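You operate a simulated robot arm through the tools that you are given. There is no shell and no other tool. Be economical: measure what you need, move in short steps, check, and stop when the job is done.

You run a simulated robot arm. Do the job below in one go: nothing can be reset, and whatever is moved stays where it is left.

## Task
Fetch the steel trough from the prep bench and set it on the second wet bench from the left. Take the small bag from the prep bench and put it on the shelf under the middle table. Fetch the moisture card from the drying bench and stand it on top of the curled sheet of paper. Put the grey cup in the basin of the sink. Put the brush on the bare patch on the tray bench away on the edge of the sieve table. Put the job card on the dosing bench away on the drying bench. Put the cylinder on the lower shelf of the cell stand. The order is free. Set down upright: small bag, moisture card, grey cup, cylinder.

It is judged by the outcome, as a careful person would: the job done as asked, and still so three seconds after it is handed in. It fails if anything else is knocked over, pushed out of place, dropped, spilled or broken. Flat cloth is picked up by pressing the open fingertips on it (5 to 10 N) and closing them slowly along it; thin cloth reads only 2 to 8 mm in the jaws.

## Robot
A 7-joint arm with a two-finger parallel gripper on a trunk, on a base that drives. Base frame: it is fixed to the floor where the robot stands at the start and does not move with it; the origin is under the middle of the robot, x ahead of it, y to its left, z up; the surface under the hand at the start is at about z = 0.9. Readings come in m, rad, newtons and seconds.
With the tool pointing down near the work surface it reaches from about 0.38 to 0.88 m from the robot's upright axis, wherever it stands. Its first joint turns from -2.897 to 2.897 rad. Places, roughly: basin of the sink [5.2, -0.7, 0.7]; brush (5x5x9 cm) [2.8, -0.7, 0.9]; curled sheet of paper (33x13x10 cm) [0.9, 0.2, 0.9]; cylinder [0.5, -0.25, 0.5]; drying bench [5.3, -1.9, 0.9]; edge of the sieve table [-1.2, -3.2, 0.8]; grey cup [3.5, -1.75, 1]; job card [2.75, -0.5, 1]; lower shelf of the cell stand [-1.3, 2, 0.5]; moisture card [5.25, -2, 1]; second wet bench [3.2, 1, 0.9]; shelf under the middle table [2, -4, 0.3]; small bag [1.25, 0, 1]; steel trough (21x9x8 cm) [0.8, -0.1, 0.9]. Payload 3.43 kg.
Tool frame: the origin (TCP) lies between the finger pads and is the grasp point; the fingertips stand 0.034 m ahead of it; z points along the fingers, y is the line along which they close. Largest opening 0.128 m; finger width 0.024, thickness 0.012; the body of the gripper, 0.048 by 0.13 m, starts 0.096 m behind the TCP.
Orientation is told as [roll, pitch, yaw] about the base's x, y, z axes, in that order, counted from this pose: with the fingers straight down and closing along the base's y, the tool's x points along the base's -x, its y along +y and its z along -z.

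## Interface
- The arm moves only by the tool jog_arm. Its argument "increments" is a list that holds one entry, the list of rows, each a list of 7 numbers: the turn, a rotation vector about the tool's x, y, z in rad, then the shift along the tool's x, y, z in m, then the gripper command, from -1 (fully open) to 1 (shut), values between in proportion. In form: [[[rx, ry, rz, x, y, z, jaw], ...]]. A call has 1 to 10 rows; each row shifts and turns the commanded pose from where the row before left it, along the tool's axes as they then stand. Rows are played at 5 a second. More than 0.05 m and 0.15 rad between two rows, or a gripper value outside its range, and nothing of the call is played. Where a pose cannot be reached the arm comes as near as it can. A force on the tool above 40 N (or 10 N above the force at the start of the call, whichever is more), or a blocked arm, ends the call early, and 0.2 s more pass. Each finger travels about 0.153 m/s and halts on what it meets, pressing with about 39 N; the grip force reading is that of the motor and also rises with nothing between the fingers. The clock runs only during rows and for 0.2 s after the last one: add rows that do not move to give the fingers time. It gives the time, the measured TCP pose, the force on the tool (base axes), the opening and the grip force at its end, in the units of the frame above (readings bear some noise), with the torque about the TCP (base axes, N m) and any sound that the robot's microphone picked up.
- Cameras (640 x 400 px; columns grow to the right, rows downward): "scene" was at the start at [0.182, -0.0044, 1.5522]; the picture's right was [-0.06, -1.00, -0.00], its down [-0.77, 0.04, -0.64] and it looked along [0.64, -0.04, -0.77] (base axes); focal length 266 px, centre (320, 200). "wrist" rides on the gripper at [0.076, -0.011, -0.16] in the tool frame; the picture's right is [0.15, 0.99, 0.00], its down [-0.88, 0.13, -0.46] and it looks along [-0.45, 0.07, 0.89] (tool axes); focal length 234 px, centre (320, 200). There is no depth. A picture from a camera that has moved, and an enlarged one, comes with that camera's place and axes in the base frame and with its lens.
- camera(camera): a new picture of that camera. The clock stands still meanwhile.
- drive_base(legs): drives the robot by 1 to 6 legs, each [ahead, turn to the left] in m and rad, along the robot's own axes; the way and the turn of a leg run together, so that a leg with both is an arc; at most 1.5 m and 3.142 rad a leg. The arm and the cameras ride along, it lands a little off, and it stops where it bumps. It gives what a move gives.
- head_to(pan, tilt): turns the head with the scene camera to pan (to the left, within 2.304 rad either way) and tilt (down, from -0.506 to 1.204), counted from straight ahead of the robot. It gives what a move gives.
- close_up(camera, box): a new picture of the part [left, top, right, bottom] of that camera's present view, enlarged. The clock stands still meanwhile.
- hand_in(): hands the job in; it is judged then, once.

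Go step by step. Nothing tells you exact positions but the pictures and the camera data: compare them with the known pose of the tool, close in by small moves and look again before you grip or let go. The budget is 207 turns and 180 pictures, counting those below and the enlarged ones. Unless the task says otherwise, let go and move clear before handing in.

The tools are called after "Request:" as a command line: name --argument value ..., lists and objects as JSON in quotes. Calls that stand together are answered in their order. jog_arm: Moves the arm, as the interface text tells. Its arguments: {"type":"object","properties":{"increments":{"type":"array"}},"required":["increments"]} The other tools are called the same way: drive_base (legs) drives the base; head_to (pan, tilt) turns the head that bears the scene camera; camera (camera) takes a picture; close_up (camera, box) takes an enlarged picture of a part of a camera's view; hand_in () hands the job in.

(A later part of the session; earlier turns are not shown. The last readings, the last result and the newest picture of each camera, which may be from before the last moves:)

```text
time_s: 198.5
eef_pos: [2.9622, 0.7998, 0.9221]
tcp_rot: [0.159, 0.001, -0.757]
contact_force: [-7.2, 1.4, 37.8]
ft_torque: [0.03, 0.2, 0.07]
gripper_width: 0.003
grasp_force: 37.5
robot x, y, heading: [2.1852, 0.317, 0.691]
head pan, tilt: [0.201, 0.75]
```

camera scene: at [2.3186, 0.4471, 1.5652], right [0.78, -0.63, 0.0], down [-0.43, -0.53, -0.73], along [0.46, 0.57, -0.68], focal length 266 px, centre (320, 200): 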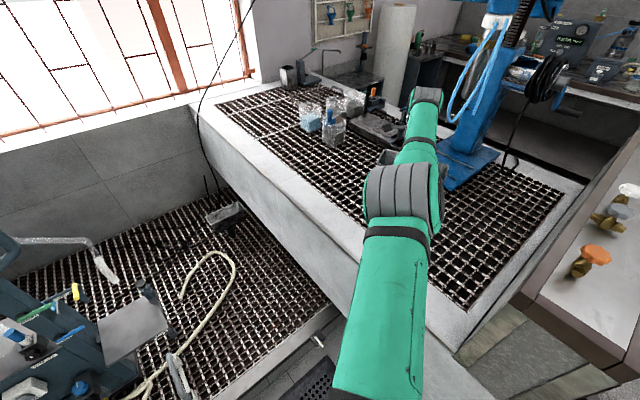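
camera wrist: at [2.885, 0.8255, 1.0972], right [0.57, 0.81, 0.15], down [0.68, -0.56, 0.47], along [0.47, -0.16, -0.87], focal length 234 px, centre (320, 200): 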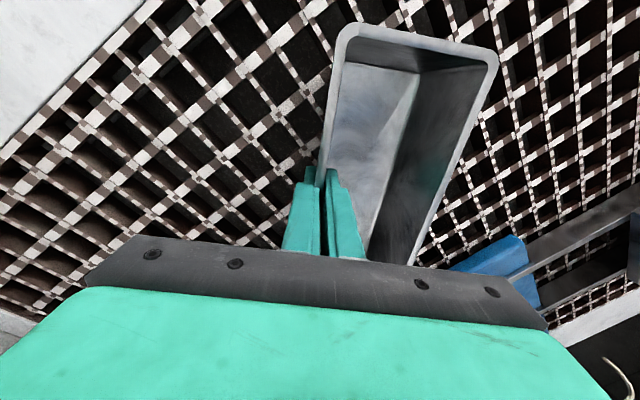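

The trough rests on the grating. Release and withdraw upward.

Request:
jog_arm --increments '[[[0, 0, 0, 0, 0.0005, -0.004, 1], [0, 0, 0, 0, 0, 0, 0.7], [0, 0, 0, 0, 0, 0, 0.5], [0, 0, 0, 0, 0, 0, 0.4], [0, 0, 0, 0, 0, -0.03, 0.4], [0, 0, 0, 0, 0, -0.05, 0.4], [0, 0, 0, 0, 0, -0.05, 0.4], [0, 0, 0, 0, 0, -0.05, 0.4], [0, 0, 0, 0, 0, 0, 0.4]]]'

Request:
camera --camera "wrist"

```text
time_s: 200.5
eef_pos: [2.9622, 0.7872, 1.1025]
tcp_rot: [0.15, 0.004, -0.758]
contact_force: [-0.1, -1.0, -0.1]
ft_torque: [-0.01, 0.03, -0.01]
gripper_width: 0.038
grasp_force: 0.0
out of reach, approached as far as the arm can: row 5, 6, 7, 8
robot x, y, heading: [2.1843, 0.3171, 0.695]
head pan, tilt: [0.201, 0.75]
```

```text
113 pictures are left
camera wrist: at [2.8842, 0.8152, 1.2599], right [0.57, 0.81, 0.15], down [0.68, -0.56, 0.47], along [0.46, -0.16, -0.87], focal length 234 px, centre (320, 200)
```

wrist: 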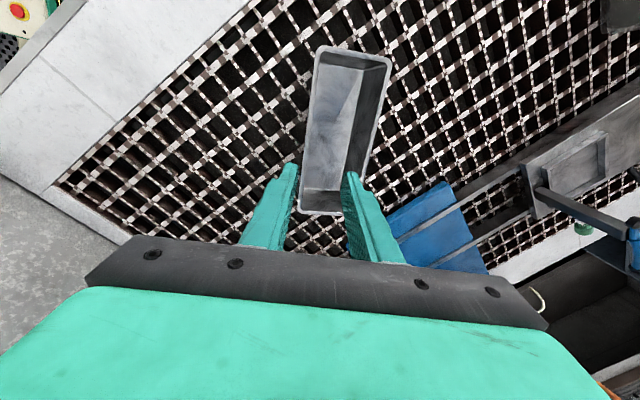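

Trough is placed on the second wet bench. Now untilt, raise and retract the arm.

Request:
jog_arm --increments '[[[0.08, 0, 0, 0, 0, -0.03, 0.4], [0.075, 0, 0, 0, 0, -0.03, 0.4], [0, 0, 0, 0, -0.04, -0.02, 0.4], [0, 0, 0, 0, -0.04, -0.02, 0.4], [0, 0, 0, 0, -0.04, -0.02, 0.4], [0, 0, 0, 0, -0.045, 0, 0.4], [0, 0, 0, 0, -0.045, 0, 0.4], [0, 0, 0, 0, -0.045, 0, 0.4]]]'

Request:
camera --camera "wrist"

```text
time_s: 202.3
eef_pos: [2.928, 0.7083, 1.2432]
tcp_rot: [-0.003, 0.003, -0.756]
contact_force: [0.0, -1.0, 0.4]
ft_torque: [0.0, -0.06, 0.0]
gripper_width: 0.0386
grasp_force: 0.0
out of reach, approached as far as the arm can: row 1, 2, 3, 4, 5, 6, 7, 8
robot x, y, heading: [2.1856, 0.3135, 0.691]
head pan, tilt: [0.201, 0.75]
```

```text
112 pictures are left
camera wrist: at [2.8662, 0.7522, 1.404], right [0.57, 0.82, 0.0], down [0.73, -0.51, 0.45], along [0.37, -0.26, -0.89], focal length 234 px, centre (320, 200)
```

wrist: 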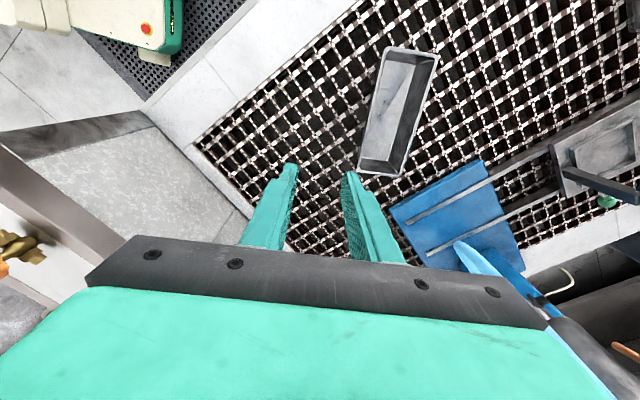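

Request:
jog_arm --increments '[[[0, 0, -0.14, 0, 0, -0.01, 0.4], [0, 0, -0.14, 0, 0, -0.01, 0.4], [0, 0, -0.14, 0, 0, -0.01, 0.4], [0, 0, -0.14, 0, 0, 0, 0.4], [0, 0, -0.14, 0, 0, 0, 0.4], [0, 0, -0.14, 0, 0, 0, 0.4], [0, 0, -0.14, 0, 0, 0, 0.4], [0, 0, -0.14, 0, 0, 0, 0.4], [0, 0, -0.14, 0, 0, 0, 0.4], [0, 0, -0.14, 0, 0, 0, 0.4]]]'

Request:
jog_arm --increments '[[[0, 0, 0, 0.04, 0, 0, 0.4], [0, 0, 0, 0.04, 0, 0, 0.4], [0, 0, 0, 0.04, 0, 0, 0.4], [0, 0, 0, 0.04, 0, 0, 0.4], [0, 0, 0, 0.04, 0, 0, 0.4]]]'

```text
time_s: 204.5
eef_pos: [2.9239, 0.7054, 1.2717]
tcp_rot: [0.0, -0.004, 0.646]
contact_force: [-0.4, -0.1, -0.1]
ft_torque: [0.01, 0.01, -0.03]
gripper_width: 0.0383
grasp_force: 0.0
out of reach, approached as far as the arm can: row 2
robot x, y, heading: [2.1856, 0.3104, 0.693]
head pan, tilt: [0.201, 0.75]
```

```text
time_s: 205.7
eef_pos: [2.9137, 0.6807, 1.3095]
tcp_rot: [0.003, 0.004, 0.643]
contact_force: [-0.2, 0.5, -0.1]
ft_torque: [-0.09, 0.04, 0.02]
gripper_width: 0.0384
grasp_force: 0.1
out of reach, approached as far as the arm can: row 1, 2, 3, 4, 5
robot x, y, heading: [2.1868, 0.3164, 0.691]
head pan, tilt: [0.201, 0.75]
```

Request:
drive_base --legs '[[-0.35, 0]]'

Request:
jog_arm --increments '[[[0, 0, 0, 0, -0.04, 0, 0.4], [0, 0, 0, 0, -0.04, 0, 0.4], [0, 0, 0, 0, -0.04, 0, 0.4], [0, 0, 0, 0, -0.04, 0, 0.4]]]'

Request:
camera --camera "scene"

```text
time_s: 207.9
eef_pos: [2.6423, 0.4539, 1.309]
tcp_rot: [0.002, 0.002, 0.64]
contact_force: [-0.4, 0.1, -0.9]
ft_torque: [-0.04, 0.04, 0.02]
gripper_width: 0.0385
grasp_force: 0.2
robot x, y, heading: [1.9167, 0.0954, 0.693]
head pan, tilt: [0.201, 0.75]
```

```text
time_s: 208.9
eef_pos: [2.6889, 0.3357, 1.3016]
tcp_rot: [0.002, 0.008, 0.641]
contact_force: [0.2, -0.9, -0.6]
ft_torque: [-0.05, 0.0, 0.01]
gripper_width: 0.0383
grasp_force: 0.0
out of reach, approached as far as the arm can: row 1, 2, 3, 4
robot x, y, heading: [1.919, 0.0916, 0.686]
head pan, tilt: [0.201, 0.75]
```

```text
111 pictures are left
camera scene: at [2.0423, 0.2178, 1.5666], right [0.78, -0.63, 0.0], down [-0.43, -0.53, -0.74], along [0.47, 0.57, -0.68], focal length 266 px, centre (320, 200)
```

scene: 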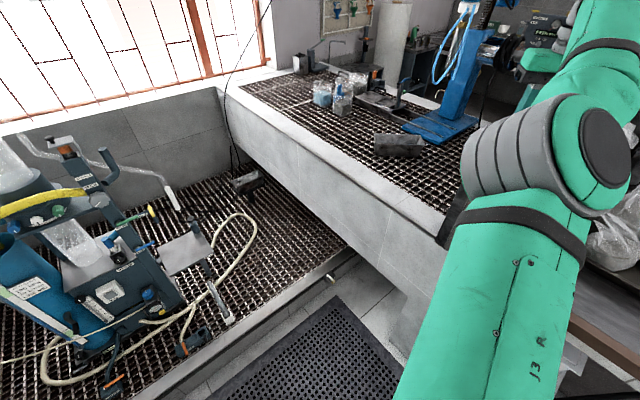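

Request:
jog_arm --increments '[[[0, 0, 0, 0.03, 0, 0.03, 0], [0, 0, 0, 0.03, 0, 0.03, 0], [0, 0, 0, 0.03, 0, 0.03, 0], [0, 0, 0, 0.03, 0, 0.0, 0], [0, 0, 0, 0.03, 0, 0.0, 0]]]'

Request:
jog_arm --increments '[[[0, 0, 0, 0.03, 0, -0.03, 0], [0, 0, 0, 0.03, 0, -0.03, 0], [0, 0, 0, 0.03, 0, -0.03, 0], [0, 0, 0, 0.03, 0, -0.03, 0], [0, 0, 0, 0.03, 0, -0.03, 0]]]'

```text
time_s: 210.1
eef_pos: [2.7071, 0.2891, 1.281]
tcp_rot: [0.001, 0.008, 0.639]
contact_force: [-0.4, 0.5, 0.2]
ft_torque: [-0.05, -0.01, 0.03]
gripper_width: 0.0639
grasp_force: 0.1
out of reach, approached as far as the arm can: row 1, 2, 3, 4, 5
robot x, y, heading: [1.9176, 0.0934, 0.684]
head pan, tilt: [0.201, 0.75]
```

```text
time_s: 211.3
eef_pos: [2.6524, 0.2319, 1.3826]
tcp_rot: [0.019, 0.033, 0.638]
contact_force: [0.1, 0.0, 1.0]
ft_torque: [0.04, -0.02, -0.01]
gripper_width: 0.0638
grasp_force: 0.0
out of reach, approached as far as the arm can: row 1, 2, 3, 5
robot x, y, heading: [1.9174, 0.0935, 0.681]
head pan, tilt: [0.201, 0.75]
```

The arm is nearly straight (stretched upward). The trough rests well on the grating. I swing the robot to face down the aisle where there is free room to fold the arm.

Request:
drive_base --legs '[[0, -2.26]]'

Request:
jog_arm --increments '[[[0, 0, 0, 0, 0, 0.05, 0], [0, 0, 0, 0, 0, 0.05, 0], [0, 0, 0, 0, 0, 0.05, 0], [0, 0, 0, 0, 0, 0.05, 0], [0, 0, 0, 0.02, 0, 0.03, 0], [0, 0, 0, 0.02, 0, 0.03, 0], [0, 0, 0, 0.02, 0, 0.03, 0]]]'

```text
time_s: 217.9
eef_pos: [1.5283, -0.55, 1.3774]
tcp_rot: [0.032, 0.035, -1.663]
contact_force: [0.2, 0.4, -0.4]
ft_torque: [0.0, 0.0, 0.0]
gripper_width: 0.0635
grasp_force: 0.1
robot x, y, heading: [1.9175, 0.0951, -1.615]
head pan, tilt: [0.201, 0.75]
```

```text
time_s: 219.5
eef_pos: [1.5426, -0.4781, 1.0909]
tcp_rot: [0.029, 0.036, -1.664]
contact_force: [0.1, -1.6, -0.3]
ft_torque: [0.01, 0.03, -0.03]
gripper_width: 0.0639
grasp_force: 0.0
robot x, y, heading: [1.9199, 0.0945, -1.612]
head pan, tilt: [0.201, 0.75]
```

The arm folds freely again. I straighten the tool, bring the hand to the front centre, then turn to face the prep bench from this side.

Request:
jog_arm --increments '[[[-0.0386, -0.0256, 0, 0.013, 0.043, -0.02, 0], [0, 0, 0, 0.013, 0.043, -0.02, 0], [0, 0, 0, 0.013, 0.043, -0.02, 0], [0, 0, 0, 0.013, 0.043, -0.02, 0], [0, 0, 0, 0.013, 0.043, -0.02, 0], [0, 0, 0, 0.013, 0.043, -0.02, 0], [0, 0, 0, 0, 0, -0.04, 0]]]'

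Request:
drive_base --legs '[[0.12, 0], [0, -1.53]]'

Request:
head_to --pan 0 --tilt 0.8

Request:
camera --camera "scene"

```text
time_s: 221.1
eef_pos: [1.7976, -0.4291, 1.2654]
tcp_rot: [0.071, 0.01, -1.661]
contact_force: [0.1, 0.6, 1.4]
ft_torque: [0.03, -0.01, 0.0]
gripper_width: 0.0637
grasp_force: 0.0
robot x, y, heading: [1.9159, 0.0928, -1.609]
head pan, tilt: [0.201, 0.75]
```

```text
time_s: 226.6
eef_pos: [1.3827, 0.0652, 1.2651]
tcp_rot: [0.067, 0.011, 3.102]
contact_force: [0.8, -0.5, 1.3]
ft_torque: [0.03, -0.02, -0.03]
gripper_width: 0.064
grasp_force: 0.0
robot x, y, heading: [1.9076, -0.0275, -3.136]
head pan, tilt: [0.201, 0.75]
```

```text
time_s: 227.3
eef_pos: [1.3864, 0.0735, 1.2656]
tcp_rot: [0.074, 0.008, 3.101]
contact_force: [-0.9, -0.1, 0.0]
ft_torque: [-0.03, -0.01, 0.04]
gripper_width: 0.064
grasp_force: 0.0
robot x, y, heading: [1.9105, -0.024, -3.136]
head pan, tilt: [0.0, 0.799]
```

```text
110 pictures are left
camera scene: at [1.7214, -0.039, 1.559], right [-0.01, 1.0, 0.01], down [0.72, 0.01, -0.69], along [-0.69, 0.0, -0.72], focal length 266 px, centre (320, 200)
```

scene: 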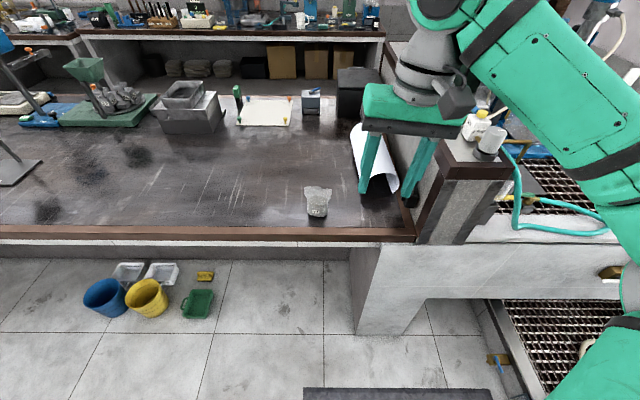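

Request:
close_up --camera "scene" --box '[270, 160, 370, 240]'

Request:
jog_arm --increments '[[[0.07, -0.01, 0, 0, 0, 0, -0.5], [0, 0, 0, 0, 0, 0, -0.5]]]'

Request:
camera --camera "wrist"

```text
5.00 times, centred on (320, 200) of scene
camera zoom: at [1.7214, -0.039, 1.559], right [-0.01, 1.0, 0.01], down [0.72, 0.01, -0.69], along [-0.69, 0.0, -0.72], focal length 1332 px, centre (320, 200)
```

zoom: 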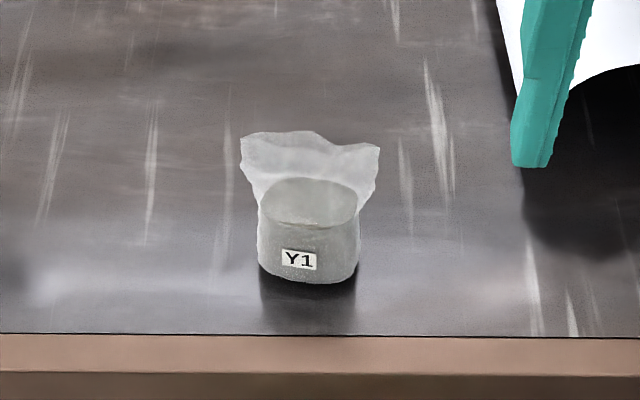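

```text
time_s: 227.9
eef_pos: [1.386, 0.0734, 1.2648]
tcp_rot: [0.002, -0.001, 3.101]
contact_force: [-0.8, 0.0, -0.4]
ft_torque: [0.01, 0.03, 0.02]
gripper_width: 0.0961
grasp_force: 0.1
robot x, y, heading: [1.9124, -0.0261, -3.135]
head pan, tilt: [0.0, 0.799]
```

```text
108 pictures are left
camera wrist: at [1.4642, 0.0822, 1.4255], right [0.11, -0.99, 0.0], down [-0.88, -0.09, 0.46], along [-0.45, -0.05, -0.89], focal length 234 px, centre (320, 200)
```

wrist: 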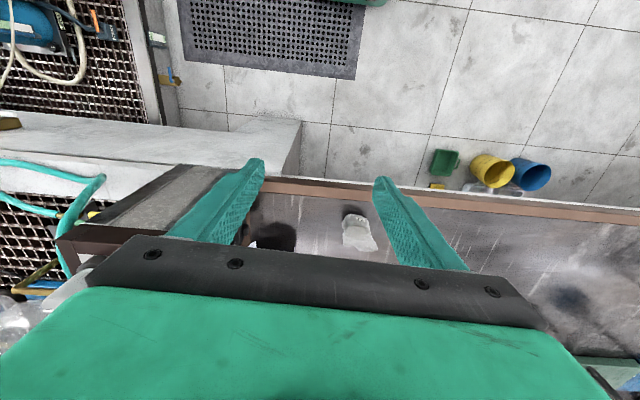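

Bag Y1 at about (1.143, −0.046), body ~7 cm wide, 5 cm tall. I move above it.

Request:
jog_arm --increments '[[[0, 0, 0, 0, 0.03, 0.035, -1], [0, 0, 0, 0, 0.03, 0.035, -1], [0, 0, 0, -0.034, 0.02, 0.02, -1], [0, 0, 0, -0.034, 0.02, 0.02, -1], [0, 0, 0, -0.034, 0.015, 0.02, -1], [0, 0, 0, -0.034, 0.014, 0.02, -1], [0, 0, 0, -0.034, 0, 0.02, -1], [0, 0, 0, -0.034, 0, 0, -1], [0, 0, 0, -0.034, 0, 0, -1], [0, 0, 0, 0, 0, 0, -1]]]'

Request:
camera --camera "wrist"

Request:
close_up --camera "scene" --box '[240, 130, 400, 230]'

```text
time_s: 230.1
eef_pos: [1.144, -0.0469, 1.0977]
tcp_rot: [0.002, -0.004, 3.1]
contact_force: [0.5, 0.9, 0.3]
ft_torque: [-0.03, 0.02, -0.01]
gripper_width: 0.1279
grasp_force: 0.0
robot x, y, heading: [1.9102, -0.0233, -3.13]
head pan, tilt: [0.0, 0.799]
```

```text
107 pictures are left
camera wrist: at [1.2212, -0.037, 1.258], right [0.11, -0.99, 0.0], down [-0.88, -0.09, 0.46], along [-0.45, -0.05, -0.89], focal length 234 px, centre (320, 200)
```

wrist: 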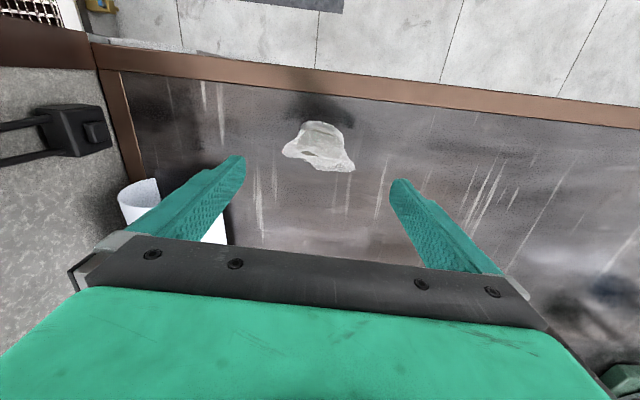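

```text
4.00 times, centred on (320, 180) of scene
camera zoom: at [1.7214, -0.039, 1.559], right [-0.01, 1.0, 0.01], down [0.72, 0.01, -0.69], along [-0.69, 0.0, -0.72], focal length 1066 px, centre (320, 280)
```

zoom: 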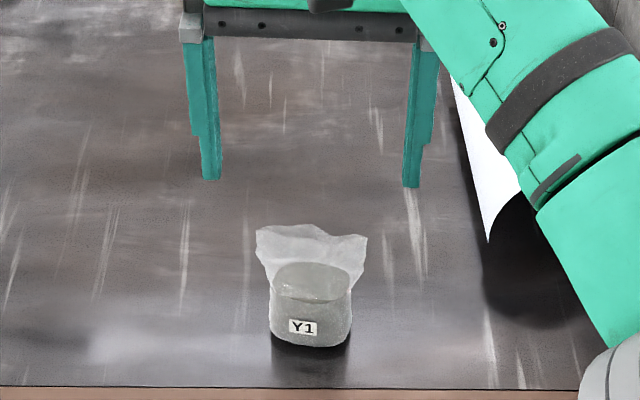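

Aligned; shift 1 cm toward me and descend around the bag.

Request:
jog_arm --increments '[[[0, 0, 0, 0.011, 0, 0.045, -1], [0, 0, 0, 0, 0, 0.045, -1], [0, 0, 0, 0, 0, 0.04, -1], [0, 0, 0, 0, 0, 0.02, -1], [0, 0, 0, 0, 0, 0, -1]]]'

Request:
camera --camera "wrist"

Request:
close_up --camera "scene" --box '[240, 130, 400, 230]'

```text
time_s: 231.3
eef_pos: [1.1533, -0.0475, 0.946]
tcp_rot: [0.003, 0.0, 3.103]
contact_force: [0.6, 0.6, 0.1]
ft_torque: [-0.01, -0.01, 0.01]
gripper_width: 0.1281
grasp_force: 0.2
robot x, y, heading: [1.9102, -0.0285, -3.136]
head pan, tilt: [0.0, 0.799]
```

```text
105 pictures are left
camera wrist: at [1.2313, -0.0388, 1.106], right [0.11, -0.99, 0.0], down [-0.88, -0.09, 0.46], along [-0.45, -0.05, -0.89], focal length 234 px, centre (320, 200)
```

wrist: 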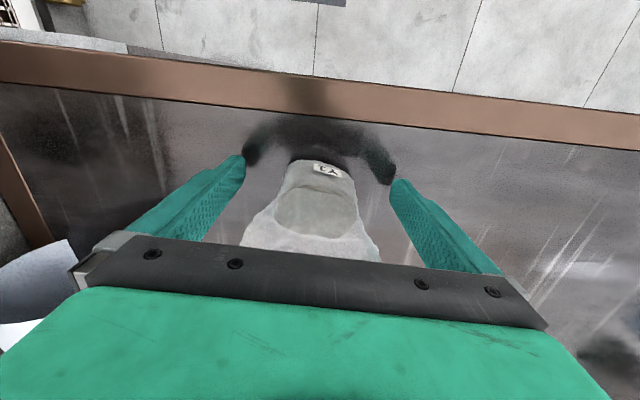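

```text
4.00 times, centred on (320, 180) of scene
camera zoom: at [1.7214, -0.039, 1.559], right [-0.01, 1.0, 0.01], down [0.72, 0.01, -0.69], along [-0.69, 0.0, -0.72], focal length 1066 px, centre (320, 280)
```

zoom: 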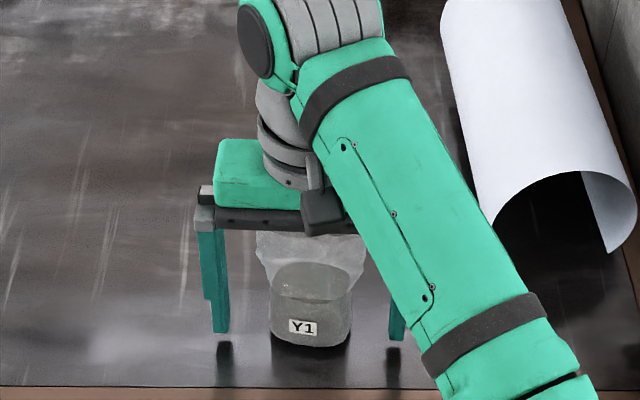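

Request:
jog_arm --increments '[[[0, 0, 0, 0.006, 0, 0, -0.6], [0, 0, 0, 0, 0, 0, -0.3], [0, 0, 0, 0, 0, 0, -0.1], [0, 0, 0, 0, 0, 0, 0.2], [0, 0, 0, 0, 0, 0, 0.4], [0, 0, 0, 0, 0, 0, 0.4]]]'

Request:
jog_arm --increments '[[[0, 0, 0, 0, 0, -0.03, 0.4], [0, 0, 0, 0, 0, -0.04, 0.4], [0, 0, 0, 0, 0, -0.04, 0.4], [0, 0, 0, 0, 0, 0, 0.4]]]'

Request:
camera --camera "wrist"

```text
time_s: 232.7
eef_pos: [1.1604, -0.0494, 0.9463]
tcp_rot: [0.005, -0.002, 3.103]
contact_force: [-0.4, -0.2, 0.7]
ft_torque: [0.0, -0.02, 0.02]
gripper_width: 0.0384
grasp_force: 0.1
robot x, y, heading: [1.9093, -0.0256, -3.132]
head pan, tilt: [0.0, 0.799]
```

```text
time_s: 233.7
eef_pos: [1.1585, -0.0477, 1.0549]
tcp_rot: [0.003, -0.002, 3.102]
contact_force: [0.3, -0.2, -0.1]
ft_torque: [0.01, -0.02, -0.02]
gripper_width: 0.0383
grasp_force: 0.0
robot x, y, heading: [1.9139, -0.025, -3.134]
head pan, tilt: [0.0, 0.799]
```

```text
103 pictures are left
camera wrist: at [1.2363, -0.0386, 1.2151], right [0.11, -0.99, 0.0], down [-0.88, -0.09, 0.46], along [-0.45, -0.05, -0.89], focal length 234 px, centre (320, 200)
```

wrist: 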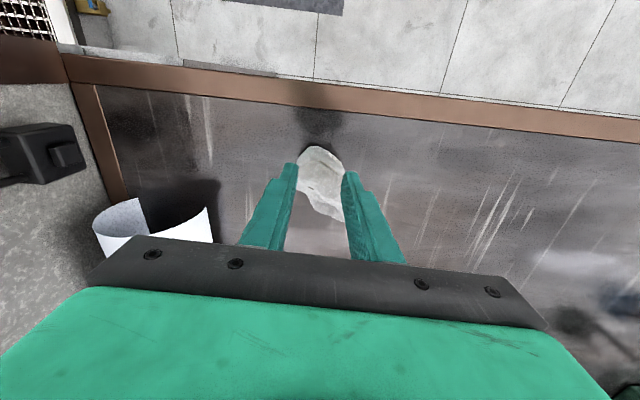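

The fingers reached 38 mm without gripping; I look closer at the bag.

Request:
close_up --camera "scene" --box '[260, 130, 380, 230]'

Request:
close_up --camera "wrist" --box '[250, 120, 400, 260]'

```text
4.00 times, centred on (320, 180) of scene
camera zoom: at [1.7214, -0.039, 1.559], right [-0.01, 1.0, 0.01], down [0.72, 0.01, -0.69], along [-0.69, 0.0, -0.72], focal length 1066 px, centre (320, 280)
```

zoom: 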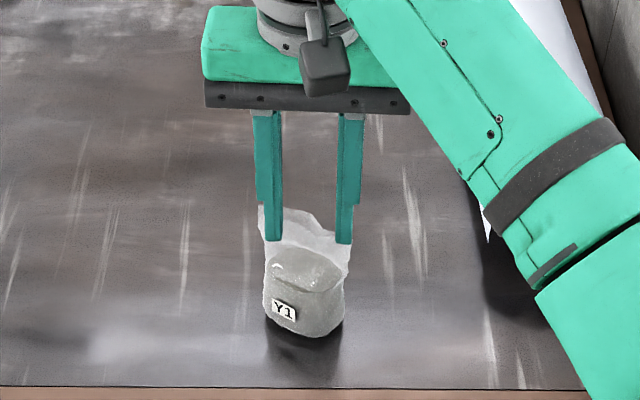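

```text
2.86 times, centred on (325, 190) of wrist
camera zoom: at [1.2363, -0.0386, 1.2151], right [0.11, -0.99, 0.0], down [-0.88, -0.09, 0.46], along [-0.45, -0.05, -0.89], focal length 669 px, centre (306, 229)
```

zoom: 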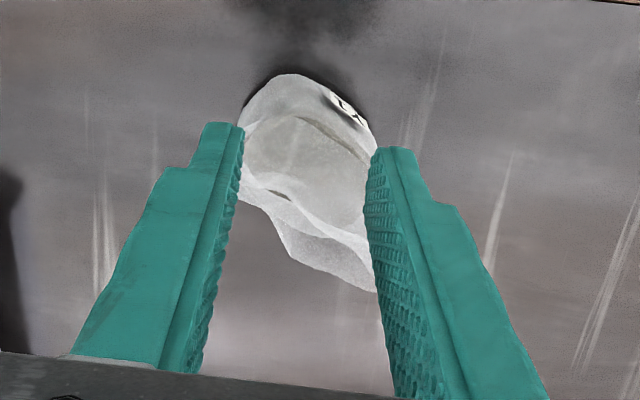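

The bag only turned ~30°, still standing. For the shelf I want a pitched grip anyway, so I raise, yaw to face its label and pitch the tool, then look again.

Request:
jog_arm --increments '[[[0, 0, 0, 0.03, 0, -0.04, -0.5], [0, 0, 0.12, 0.03, 0, -0.03, -0.8], [0, 0, 0.12, 0.03, 0, 0, -0.8], [0, 0, 0.12, 0.03, 0, 0, -0.8], [0, 0, 0.12, 0, 0, 0, -0.8]]]'

Request:
jog_arm --increments '[[[0, -0.13, 0, 0, 0, 0, -0.8], [0, -0.13, 0, 0, 0, 0, -0.8], [0, -0.13, 0, 0, 0, 0, -0.8], [0, -0.13, 0, 0, 0, 0, -0.8], [0, -0.13, 0, 0, 0, 0, -0.8], [0, -0.13, 0, 0, 0, 0, -0.8], [0, 0, 0, 0, 0, 0, -0.8]]]'

Request:
camera --camera "wrist"

Request:
close_up --camera "scene" --box '[260, 150, 380, 240]'

```text
time_s: 234.9
eef_pos: [1.2789, -0.0631, 1.1258]
tcp_rot: [0.005, 0.001, 2.618]
contact_force: [0.3, 0.8, 0.6]
ft_torque: [0.03, 0.03, -0.04]
gripper_width: 0.1153
grasp_force: 0.1
robot x, y, heading: [1.9113, -0.0274, -3.138]
head pan, tilt: [0.0, 0.799]
```

```text
time_s: 236.5
eef_pos: [1.2777, -0.0631, 1.126]
tcp_rot: [0.005, -0.782, 2.618]
contact_force: [0.1, -0.1, -0.1]
ft_torque: [0.03, -0.02, 0.0]
gripper_width: 0.1152
grasp_force: 0.0
robot x, y, heading: [1.9119, -0.0258, -3.134]
head pan, tilt: [0.0, 0.799]
```

```text
100 pictures are left
camera wrist: at [1.4299, -0.1356, 1.1866], right [-0.4, -0.91, -0.1], down [-0.33, 0.04, 0.94], along [-0.86, 0.41, -0.31], focal length 234 px, centre (320, 200)
```

wrist: 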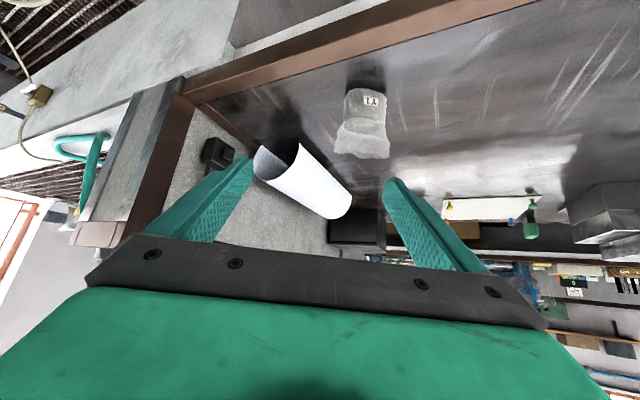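

```text
4.44 times, centred on (320, 195) of scene
camera zoom: at [1.7214, -0.039, 1.559], right [-0.01, 1.0, 0.01], down [0.72, 0.01, -0.69], along [-0.69, 0.0, -0.72], focal length 1184 px, centre (320, 222)
```

zoom: 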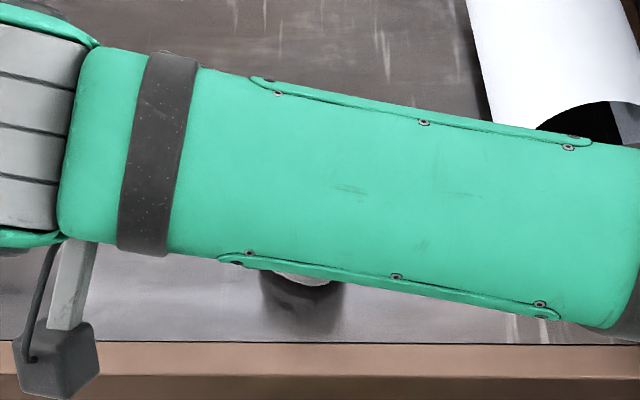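

I compute the bag at about (0.03, 0.066, 0.243) in the tool frame. Shift laterally and approach half way, then check.

Request:
jog_arm --increments '[[[0, 0, 0, 0.014, 0.033, 0, -0.8], [0, 0, 0, 0.015, 0.033, 0, -0.8], [0, 0, 0, 0, 0, 0.045, -0.8], [0, 0, 0, 0, 0, 0.045, -0.8], [0, 0, 0, 0, 0, 0.03, -0.8], [0, 0, 0, 0, 0, 0, -0.8]]]'

Request:
camera --camera "wrist"

```text
time_s: 237.9
eef_pos: [1.1888, -0.0881, 1.0198]
tcp_rot: [0.005, -0.779, 2.618]
contact_force: [0.8, -0.3, 0.5]
ft_torque: [-0.01, 0.01, -0.02]
gripper_width: 0.1153
grasp_force: 0.1
robot x, y, heading: [1.9136, -0.0318, -3.134]
head pan, tilt: [0.0, 0.799]
```

```text
98 pictures are left
camera wrist: at [1.3402, -0.161, 1.0808], right [-0.4, -0.91, -0.1], down [-0.33, 0.04, 0.94], along [-0.85, 0.41, -0.32], focal length 234 px, centre (320, 200)
```

wrist: 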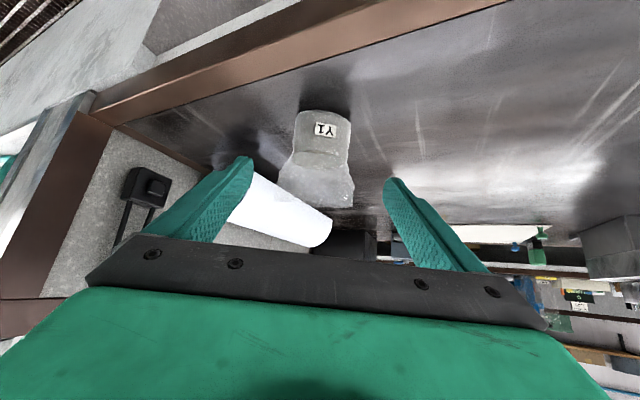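

Well centred. Go in the remaining 0.122 along the tool axis and look.

Request:
jog_arm --increments '[[[0, 0, 0, 0, 0.002, 0.045, -0.8], [0, 0, 0, 0, 0, 0.045, -0.8], [0, 0, 0, 0, 0, 0.03, -0.8], [0, 0, 0, 0, 0, 0, -0.8]]]'

Request:
camera --camera "wrist"

Request:
close_up --camera "scene" --box '[260, 150, 380, 240]'

```text
time_s: 238.9
eef_pos: [1.1177, -0.0485, 0.9358]
tcp_rot: [0.006, -0.78, 2.618]
contact_force: [0.1, -0.4, -0.7]
ft_torque: [0.03, 0.01, 0.02]
gripper_width: 0.1153
grasp_force: 0.1
robot x, y, heading: [1.907, -0.0244, -3.136]
head pan, tilt: [0.0, 0.799]
```

```text
97 pictures are left
camera wrist: at [1.2678, -0.1208, 0.9964], right [-0.4, -0.91, -0.1], down [-0.33, 0.04, 0.94], along [-0.85, 0.41, -0.32], focal length 234 px, centre (320, 200)
```

wrist: 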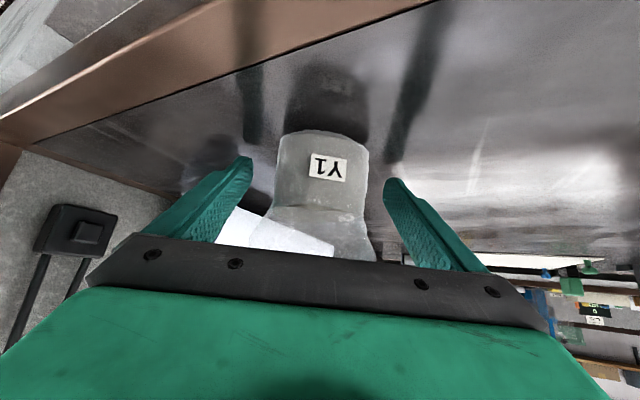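

```text
4.44 times, centred on (320, 195) of scene
camera zoom: at [1.7214, -0.039, 1.559], right [-0.01, 1.0, 0.01], down [0.72, 0.01, -0.69], along [-0.69, 0.0, -0.72], focal length 1184 px, centre (320, 222)
```

zoom: 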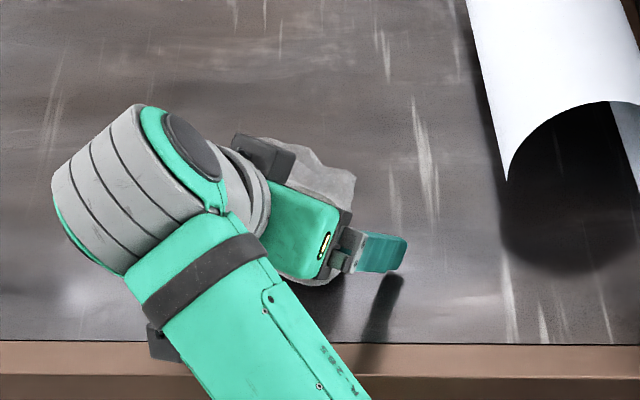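

Slightly further forward (11 mm), then close slowly.

Request:
jog_arm --increments '[[[0, 0, 0, -0.0078, 0.002, 0.0077, -0.8], [0, 0, 0, 0, 0, 0, -0.4], [0, 0, 0, 0, 0, 0, -0.2], [0, 0, 0, 0, 0, 0, 0], [0, 0, 0, 0, 0, 0, 0.2], [0, 0, 0, 0, 0, 0, 0.2]]]'

Request:
camera --camera "wrist"

```text
time_s: 240.3
eef_pos: [1.1059, -0.0452, 0.9349]
tcp_rot: [0.005, -0.779, 2.617]
contact_force: [0.5, -0.4, -0.5]
ft_torque: [0.0, -0.02, 0.02]
gripper_width: 0.0615
grasp_force: 38.4
robot x, y, heading: [1.9146, -0.027, -3.132]
head pan, tilt: [0.0, 0.799]
```

```text
95 pictures are left
camera wrist: at [1.2567, -0.1175, 0.9964], right [-0.4, -0.91, -0.1], down [-0.33, 0.04, 0.94], along [-0.85, 0.41, -0.32], focal length 234 px, centre (320, 200)
```

wrist: 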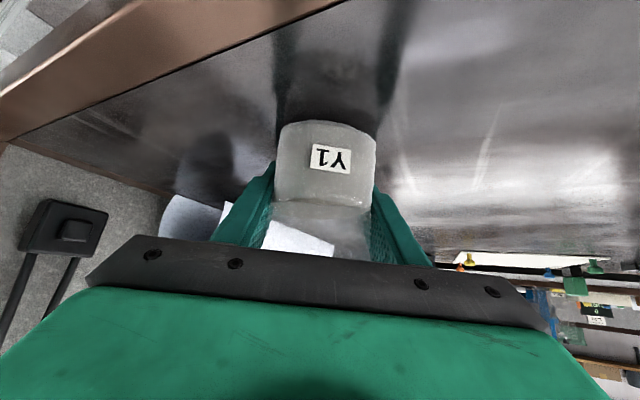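

Gripped (61.5 mm, 38 N). Lift and retract.

Request:
jog_arm --increments '[[[0, 0, 0, -0.0175, 0, -0.0178, 0.4], [0, 0, 0, -0.035, 0, -0.0355, 0.4], [0, 0, 0, -0.035, 0, -0.0355, 0.4], [0, 0, 0, 0, 0, 0, 0.4], [0, 0, 0, 0.0247, -0.02, -0.0244, 0.4], [0, 0, 0, 0.0247, -0.02, -0.0244, 0.4], [0, 0, 0, 0.0247, -0.02, -0.0244, 0.4], [0, 0, 0, 0.0247, -0.02, -0.0244, 0.4], [0, 0, 0, 0.0247, -0.02, -0.0244, 0.4], [0, 0, 0, 0.0247, -0.02, -0.0244, 0.4]]]'

Request:
camera --camera "wrist"

```text
time_s: 242.5
eef_pos: [1.3454, -0.0467, 1.0611]
tcp_rot: [0.005, -0.777, 2.619]
contact_force: [-0.1, 1.0, -0.7]
ft_torque: [-0.02, -0.03, 0.01]
gripper_width: 0.0612
grasp_force: 39.8
robot x, y, heading: [1.9104, -0.0267, -3.136]
head pan, tilt: [0.0, 0.799]
```

```text
94 pictures are left
camera wrist: at [1.4963, -0.1193, 1.1212], right [-0.4, -0.91, -0.1], down [-0.33, 0.04, 0.94], along [-0.85, 0.41, -0.32], focal length 234 px, centre (320, 200)
```

wrist: 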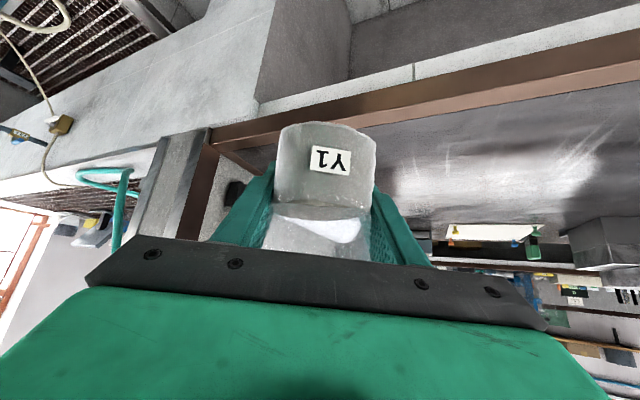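

The bag is held upright. I square the hand, turn and drive down the aisle to the middle table, and look at its shelf.

Request:
jog_arm --increments '[[[-0.088, 0, -0.089, 0, 0, 0, 0.4], [-0.088, 0, -0.089, 0, 0, 0, 0.4], [-0.088, 0, -0.089, 0, 0, 0, 0.4], [-0.088, 0, -0.089, 0, 0, 0, 0.4]]]'

Request:
drive_base --legs '[[0, 1.566], [1.25, 0], [1.25, 0]]'

Request:
head_to --pan 0 --tilt 0.75

Request:
camera --camera "scene"

```text
time_s: 243.5
eef_pos: [1.346, -0.045, 1.0592]
tcp_rot: [0.008, -0.781, 3.12]
contact_force: [0.2, -0.1, -1.1]
ft_torque: [-0.05, 0.01, 0.01]
gripper_width: 0.0613
grasp_force: 38.8
robot x, y, heading: [1.9088, -0.0281, -3.135]
head pan, tilt: [0.0, 0.799]
```

```text
time_s: 260.2
eef_pos: [1.9736, -3.1037, 1.0597]
tcp_rot: [0.008, -0.781, -1.6]
contact_force: [0.0, 0.6, -0.7]
ft_torque: [0.01, -0.02, 0.04]
gripper_width: 0.0612
grasp_force: 39.0
robot x, y, heading: [1.9583, -2.5415, -1.568]
head pan, tilt: [0.0, 0.799]
```

```text
time_s: 260.8
eef_pos: [1.9735, -3.1047, 1.0579]
tcp_rot: [0.007, -0.783, -1.601]
contact_force: [-0.4, -0.4, -1.1]
ft_torque: [-0.03, -0.02, 0.0]
gripper_width: 0.0613
grasp_force: 38.5
robot x, y, heading: [1.9598, -2.5381, -1.57]
head pan, tilt: [0.0, 0.75]
```

```text
93 pictures are left
camera scene: at [1.9603, -2.7261, 1.5622], right [-1.0, 0.0, 0.0], down [0.0, 0.68, -0.73], along [0.0, -0.73, -0.68], focal length 266 px, centre (320, 200)
```

scene: 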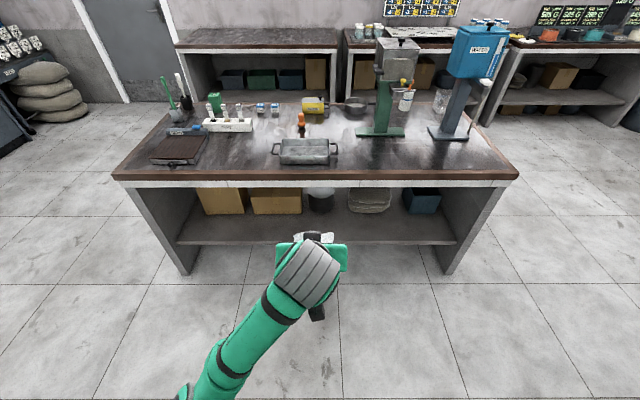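

The shelf (z≈0.3) has a free front strip at y≈−3.7…−3.95. I lower the arm here, then drive in.

Request:
jog_arm --increments '[[[0, 0, 0, 0.035, 0, 0.0355, 0.4], [0, 0, 0, 0.035, 0, 0.0355, 0.4], [0, 0, 0, 0.035, 0, 0.0355, 0.4], [0, 0, 0, 0.035, 0, 0.0355, 0.4], [0, 0, 0, 0.035, 0, 0.0355, 0.4], [0, 0, 0, 0.035, 0, 0.0355, 0.4], [0, 0, 0, 0.035, 0, 0.0355, 0.4], [0, 0, 0, 0.035, 0, 0.0355, 0.4], [0, 0, 0, 0.035, 0, 0.0355, 0.4], [0, 0, 0, 0.035, 0, 0.0355, 0.4]]]'

Request:
jog_arm --increments '[[[0, 0, 0, 0.035, 0, 0.0355, 0.4], [0, 0, 0, 0.035, 0, 0.0355, 0.4], [0, 0, 0, 0, 0, 0, 0.4]]]'

Request:
drive_base --legs '[[0.5, 0]]'

Request:
camera --camera "wrist"

```text
time_s: 263.0
eef_pos: [1.9761, -3.1051, 0.5598]
tcp_rot: [0.008, -0.782, -1.601]
contact_force: [0.3, 0.2, -0.4]
ft_torque: [-0.02, 0.0, 0.01]
gripper_width: 0.0611
grasp_force: 39.1
robot x, y, heading: [1.9573, -2.5353, -1.574]
head pan, tilt: [0.0, 0.75]
```

```text
time_s: 263.8
eef_pos: [1.9766, -3.1073, 0.4616]
tcp_rot: [0.007, -0.784, -1.603]
contact_force: [-0.9, 0.1, 0.1]
ft_torque: [-0.02, -0.01, -0.01]
gripper_width: 0.0613
grasp_force: 38.9
robot x, y, heading: [1.9603, -2.5368, -1.568]
head pan, tilt: [0.0, 0.75]
```

```text
time_s: 266.7
eef_pos: [1.9788, -3.6079, 0.4619]
tcp_rot: [0.006, -0.78, -1.6]
contact_force: [1.1, -0.3, -0.5]
ft_torque: [-0.02, 0.0, -0.03]
gripper_width: 0.0612
grasp_force: 39.1
robot x, y, heading: [1.9603, -3.0414, -1.569]
head pan, tilt: [0.0, 0.75]
```

```text
92 pictures are left
camera wrist: at [1.9726, -3.4413, 0.5225], right [0.99, 0.08, -0.1], down [0.12, -0.31, 0.94], along [0.05, -0.95, -0.31], focal length 234 px, centre (320, 200)
```

wrist: 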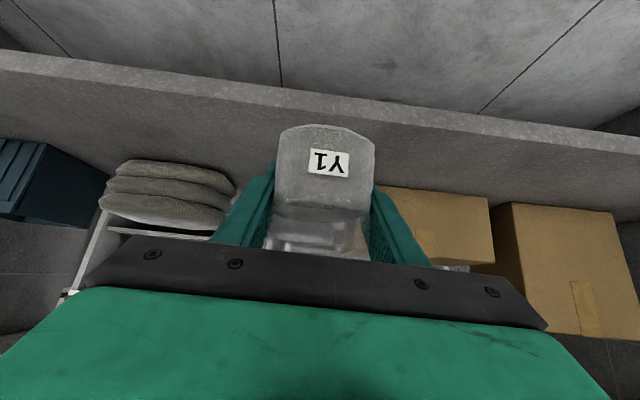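

Move forward over the shelf and lower.

Request:
jog_arm --increments '[[[0, 0, 0, -0.032, 0, 0.0316, 0.4], [0, 0, 0, -0.032, 0, 0.0316, 0.4], [0, 0, 0, -0.032, 0, 0.0316, 0.4], [0, 0, 0, -0.032, 0, 0.0316, 0.4], [0, 0, 0, 0.021, 0, 0.0213, 0.4], [0, 0, 0, 0.021, 0, 0.0213, 0.4], [0, 0, 0, 0.014, 0, 0.0142, 0.4], [0, 0, 0, 0, 0, 0, 0.4]]]'

Request:
camera --camera "wrist"

```text
time_s: 268.5
eef_pos: [1.9752, -3.7723, 0.4041]
tcp_rot: [0.006, -0.784, -1.598]
contact_force: [0.2, -0.6, -0.3]
ft_torque: [-0.02, 0.04, -0.01]
gripper_width: 0.0611
grasp_force: 39.4
out of reach, approached as far as the arm can: row 6, 7
robot x, y, heading: [1.9617, -3.0375, -1.574]
head pan, tilt: [0.0, 0.75]
```

```text
91 pictures are left
camera wrist: at [1.9696, -3.6056, 0.4648], right [0.99, 0.08, -0.1], down [0.12, -0.31, 0.94], along [0.05, -0.95, -0.31], focal length 234 px, centre (320, 200)
```

wrist: 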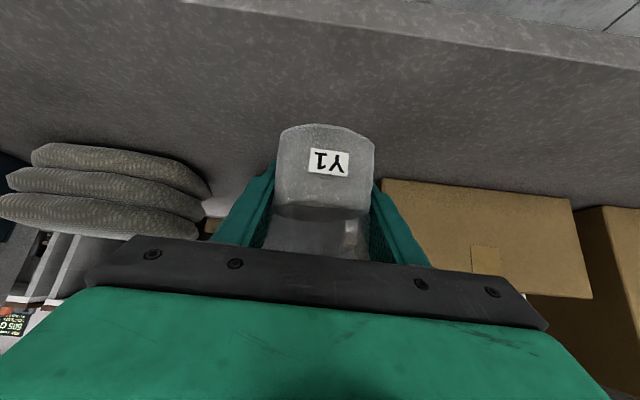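

Low reach is limited; retract 0.1 and drive 0.11 m closer, then lower.

Request:
jog_arm --increments '[[[0, 0, 0, 0.032, 0, -0.0316, 0.4], [0, 0, 0, 0.032, 0, -0.0316, 0.4], [0, 0, 0, 0.014, 0, -0.0142, 0.4], [0, 0, 0, 0, 0, 0, 0.4]]]'

Request:
drive_base --legs '[[0.12, 0]]'

Request:
jog_arm --increments '[[[0, 0, 0, 0.014, 0, 0.0142, 0.4], [0, 0, 0, 0.014, 0, 0.0142, 0.4], [0, 0, 0, 0, 0, 0, 0.4]]]'

```text
time_s: 269.5
eef_pos: [1.9785, -3.6608, 0.4048]
tcp_rot: [0.005, -0.783, -1.598]
contact_force: [0.5, -0.2, -0.9]
ft_torque: [-0.01, 0.01, 0.04]
gripper_width: 0.0612
grasp_force: 39.2
robot x, y, heading: [1.9611, -3.0362, -1.568]
head pan, tilt: [0.0, 0.75]
```

```text
time_s: 270.8
eef_pos: [1.9773, -3.7823, 0.4054]
tcp_rot: [0.007, -0.781, -1.6]
contact_force: [-0.2, -0.3, -0.3]
ft_torque: [-0.02, 0.03, -0.03]
gripper_width: 0.0611
grasp_force: 38.8
robot x, y, heading: [1.96, -3.1607, -1.564]
head pan, tilt: [0.0, 0.75]
```

```text
time_s: 271.6
eef_pos: [1.9802, -3.7841, 0.3642]
tcp_rot: [0.007, -0.782, -1.602]
contact_force: [-0.3, -0.7, -0.2]
ft_torque: [-0.01, 0.01, -0.01]
gripper_width: 0.0612
grasp_force: 39.4
robot x, y, heading: [1.9621, -3.161, -1.565]
head pan, tilt: [0.0, 0.75]
```

Request:
jog_arm --increments '[[[0, 0, 0, 0.0035, 0, 0.0036, 0.4], [0, 0, 0, 0.0035, 0, 0.0036, 0.4], [0, 0, 0, 0.0035, 0, 0.0036, 0.4], [0, 0, 0, 0, 0, 0, 0.4]]]'

Request:
jog_arm --increments '[[[0, 0, 0, 0.0028, 0, 0.0028, 0.4], [0, 0, 0, 0.0028, 0, 0.0028, 0.4], [0, 0, 0, 0, 0, 0, 0.4]]]'

Request:
camera --camera "wrist"

```text
time_s: 272.6
eef_pos: [1.9792, -3.7829, 0.3507]
tcp_rot: [0.006, -0.782, -1.6]
contact_force: [-0.5, 0.7, -0.4]
ft_torque: [-0.01, 0.01, -0.01]
gripper_width: 0.0612
grasp_force: 38.7
robot x, y, heading: [1.9626, -3.1571, -1.572]
head pan, tilt: [0.0, 0.75]
```

```text
time_s: 273.4
eef_pos: [1.9792, -3.7816, 0.3414]
tcp_rot: [0.005, -0.781, -1.601]
contact_force: [-0.5, 0.4, 0.1]
ft_torque: [-0.03, 0.01, -0.02]
gripper_width: 0.0612
grasp_force: 38.8
robot x, y, heading: [1.9604, -3.163, -1.573]
head pan, tilt: [0.0, 0.75]
```

```text
90 pictures are left
camera wrist: at [1.9726, -3.6157, 0.4024], right [0.99, 0.08, -0.1], down [0.12, -0.31, 0.94], along [0.04, -0.95, -0.31], focal length 234 px, centre (320, 200)
```

wrist: 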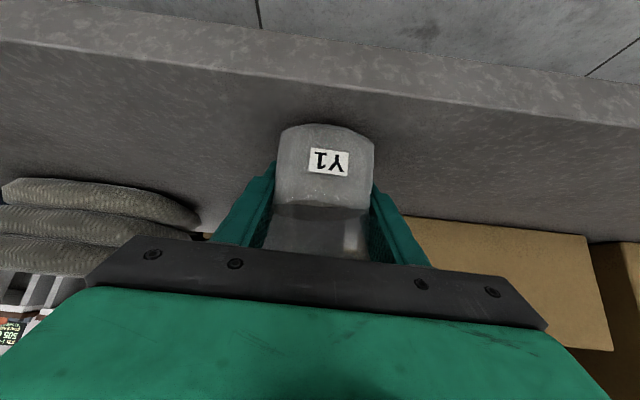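

Request:
jog_arm --increments '[[[0, 0, 0, 0.0028, 0, 0.0028, 0.4], [0, 0, 0, 0.0028, 0, 0.0028, 0.4], [0, 0, 0, 0, 0, 0, 0.4]]]'

Request:
jog_arm --increments '[[[0, 0, 0, 0.0021, 0, 0.0021, 0.4], [0, 0, 0, 0.0021, 0, 0.0021, 0.4], [0, 0, 0, 0, 0, 0, 0.4]]]'

Request:
jog_arm --increments '[[[0, 0, 0, 0.0021, 0, 0.0021, 0.4], [0, 0, 0, 0, 0, 0, 0.4]]]'

```text
time_s: 274.2
eef_pos: [1.9785, -3.7833, 0.3354]
tcp_rot: [0.005, -0.785, -1.599]
contact_force: [-1.7, -1.4, 6.3]
ft_torque: [0.19, 0.11, 0.04]
gripper_width: 0.0613
grasp_force: 38.6
robot x, y, heading: [1.9608, -3.158, -1.57]
head pan, tilt: [0.0, 0.75]
```

```text
time_s: 275.0
eef_pos: [1.9796, -3.7834, 0.3356]
tcp_rot: [0.006, -0.783, -1.601]
contact_force: [0.2, -3.1, 12.7]
ft_torque: [0.37, 0.09, 0.03]
gripper_width: 0.0614
grasp_force: 38.8
out of reach, approached as far as the arm can: row 1, 2
robot x, y, heading: [1.9599, -3.1593, -1.574]
head pan, tilt: [0.0, 0.75]
```

```text
time_s: 275.6
eef_pos: [1.9784, -3.7833, 0.3352]
tcp_rot: [0.008, -0.785, -1.601]
contact_force: [0.0, -4.6, 14.8]
ft_torque: [0.42, 0.15, 0.01]
gripper_width: 0.0612
grasp_force: 39.2
robot x, y, heading: [1.9625, -3.1603, -1.565]
head pan, tilt: [0.0, 0.75]
```

Bag rests on the shelf. Release and back out.

Request:
jog_arm --increments '[[[0, 0, 0, 0, 0, 0, 0.1], [0, 0, 0, 0, 0, 0, -0.1], [0, 0, 0, 0, 0, 0, -0.35], [0, 0, 0, 0, 0, 0, -0.35], [0, 0, 0, 0, 0, -0.02, -0.35], [0, 0, 0, 0.01, 0, -0.04, -0.35], [0, 0, 0, 0.01, 0, -0.04, -0.35], [0, 0, 0, 0.02, 0, -0.04, -0.35], [0, 0, 0, 0, 0, 0, -0.35]]]'

Request:
camera --camera "wrist"

```text
time_s: 277.6
eef_pos: [1.9862, -3.654, 0.4022]
tcp_rot: [0.007, -0.781, -1.602]
contact_force: [0.0, 0.5, 0.9]
ft_torque: [0.01, 0.01, -0.01]
gripper_width: 0.0864
grasp_force: 0.1
robot x, y, heading: [1.9622, -3.1618, -1.573]
head pan, tilt: [0.0, 0.75]
```

```text
89 pictures are left
camera wrist: at [1.9799, -3.4877, 0.4626], right [0.99, 0.08, -0.1], down [0.12, -0.31, 0.94], along [0.04, -0.95, -0.31], focal length 234 px, centre (320, 200)
```

wrist: 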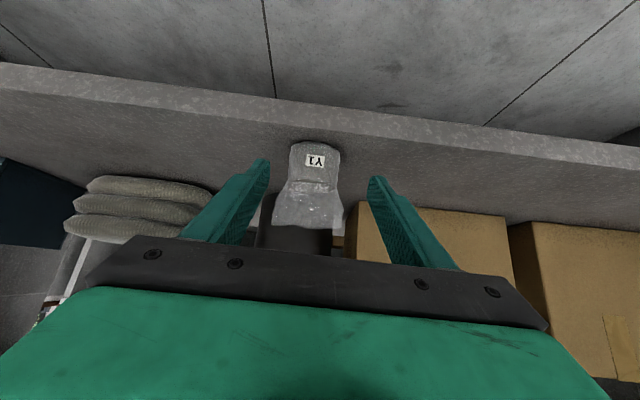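

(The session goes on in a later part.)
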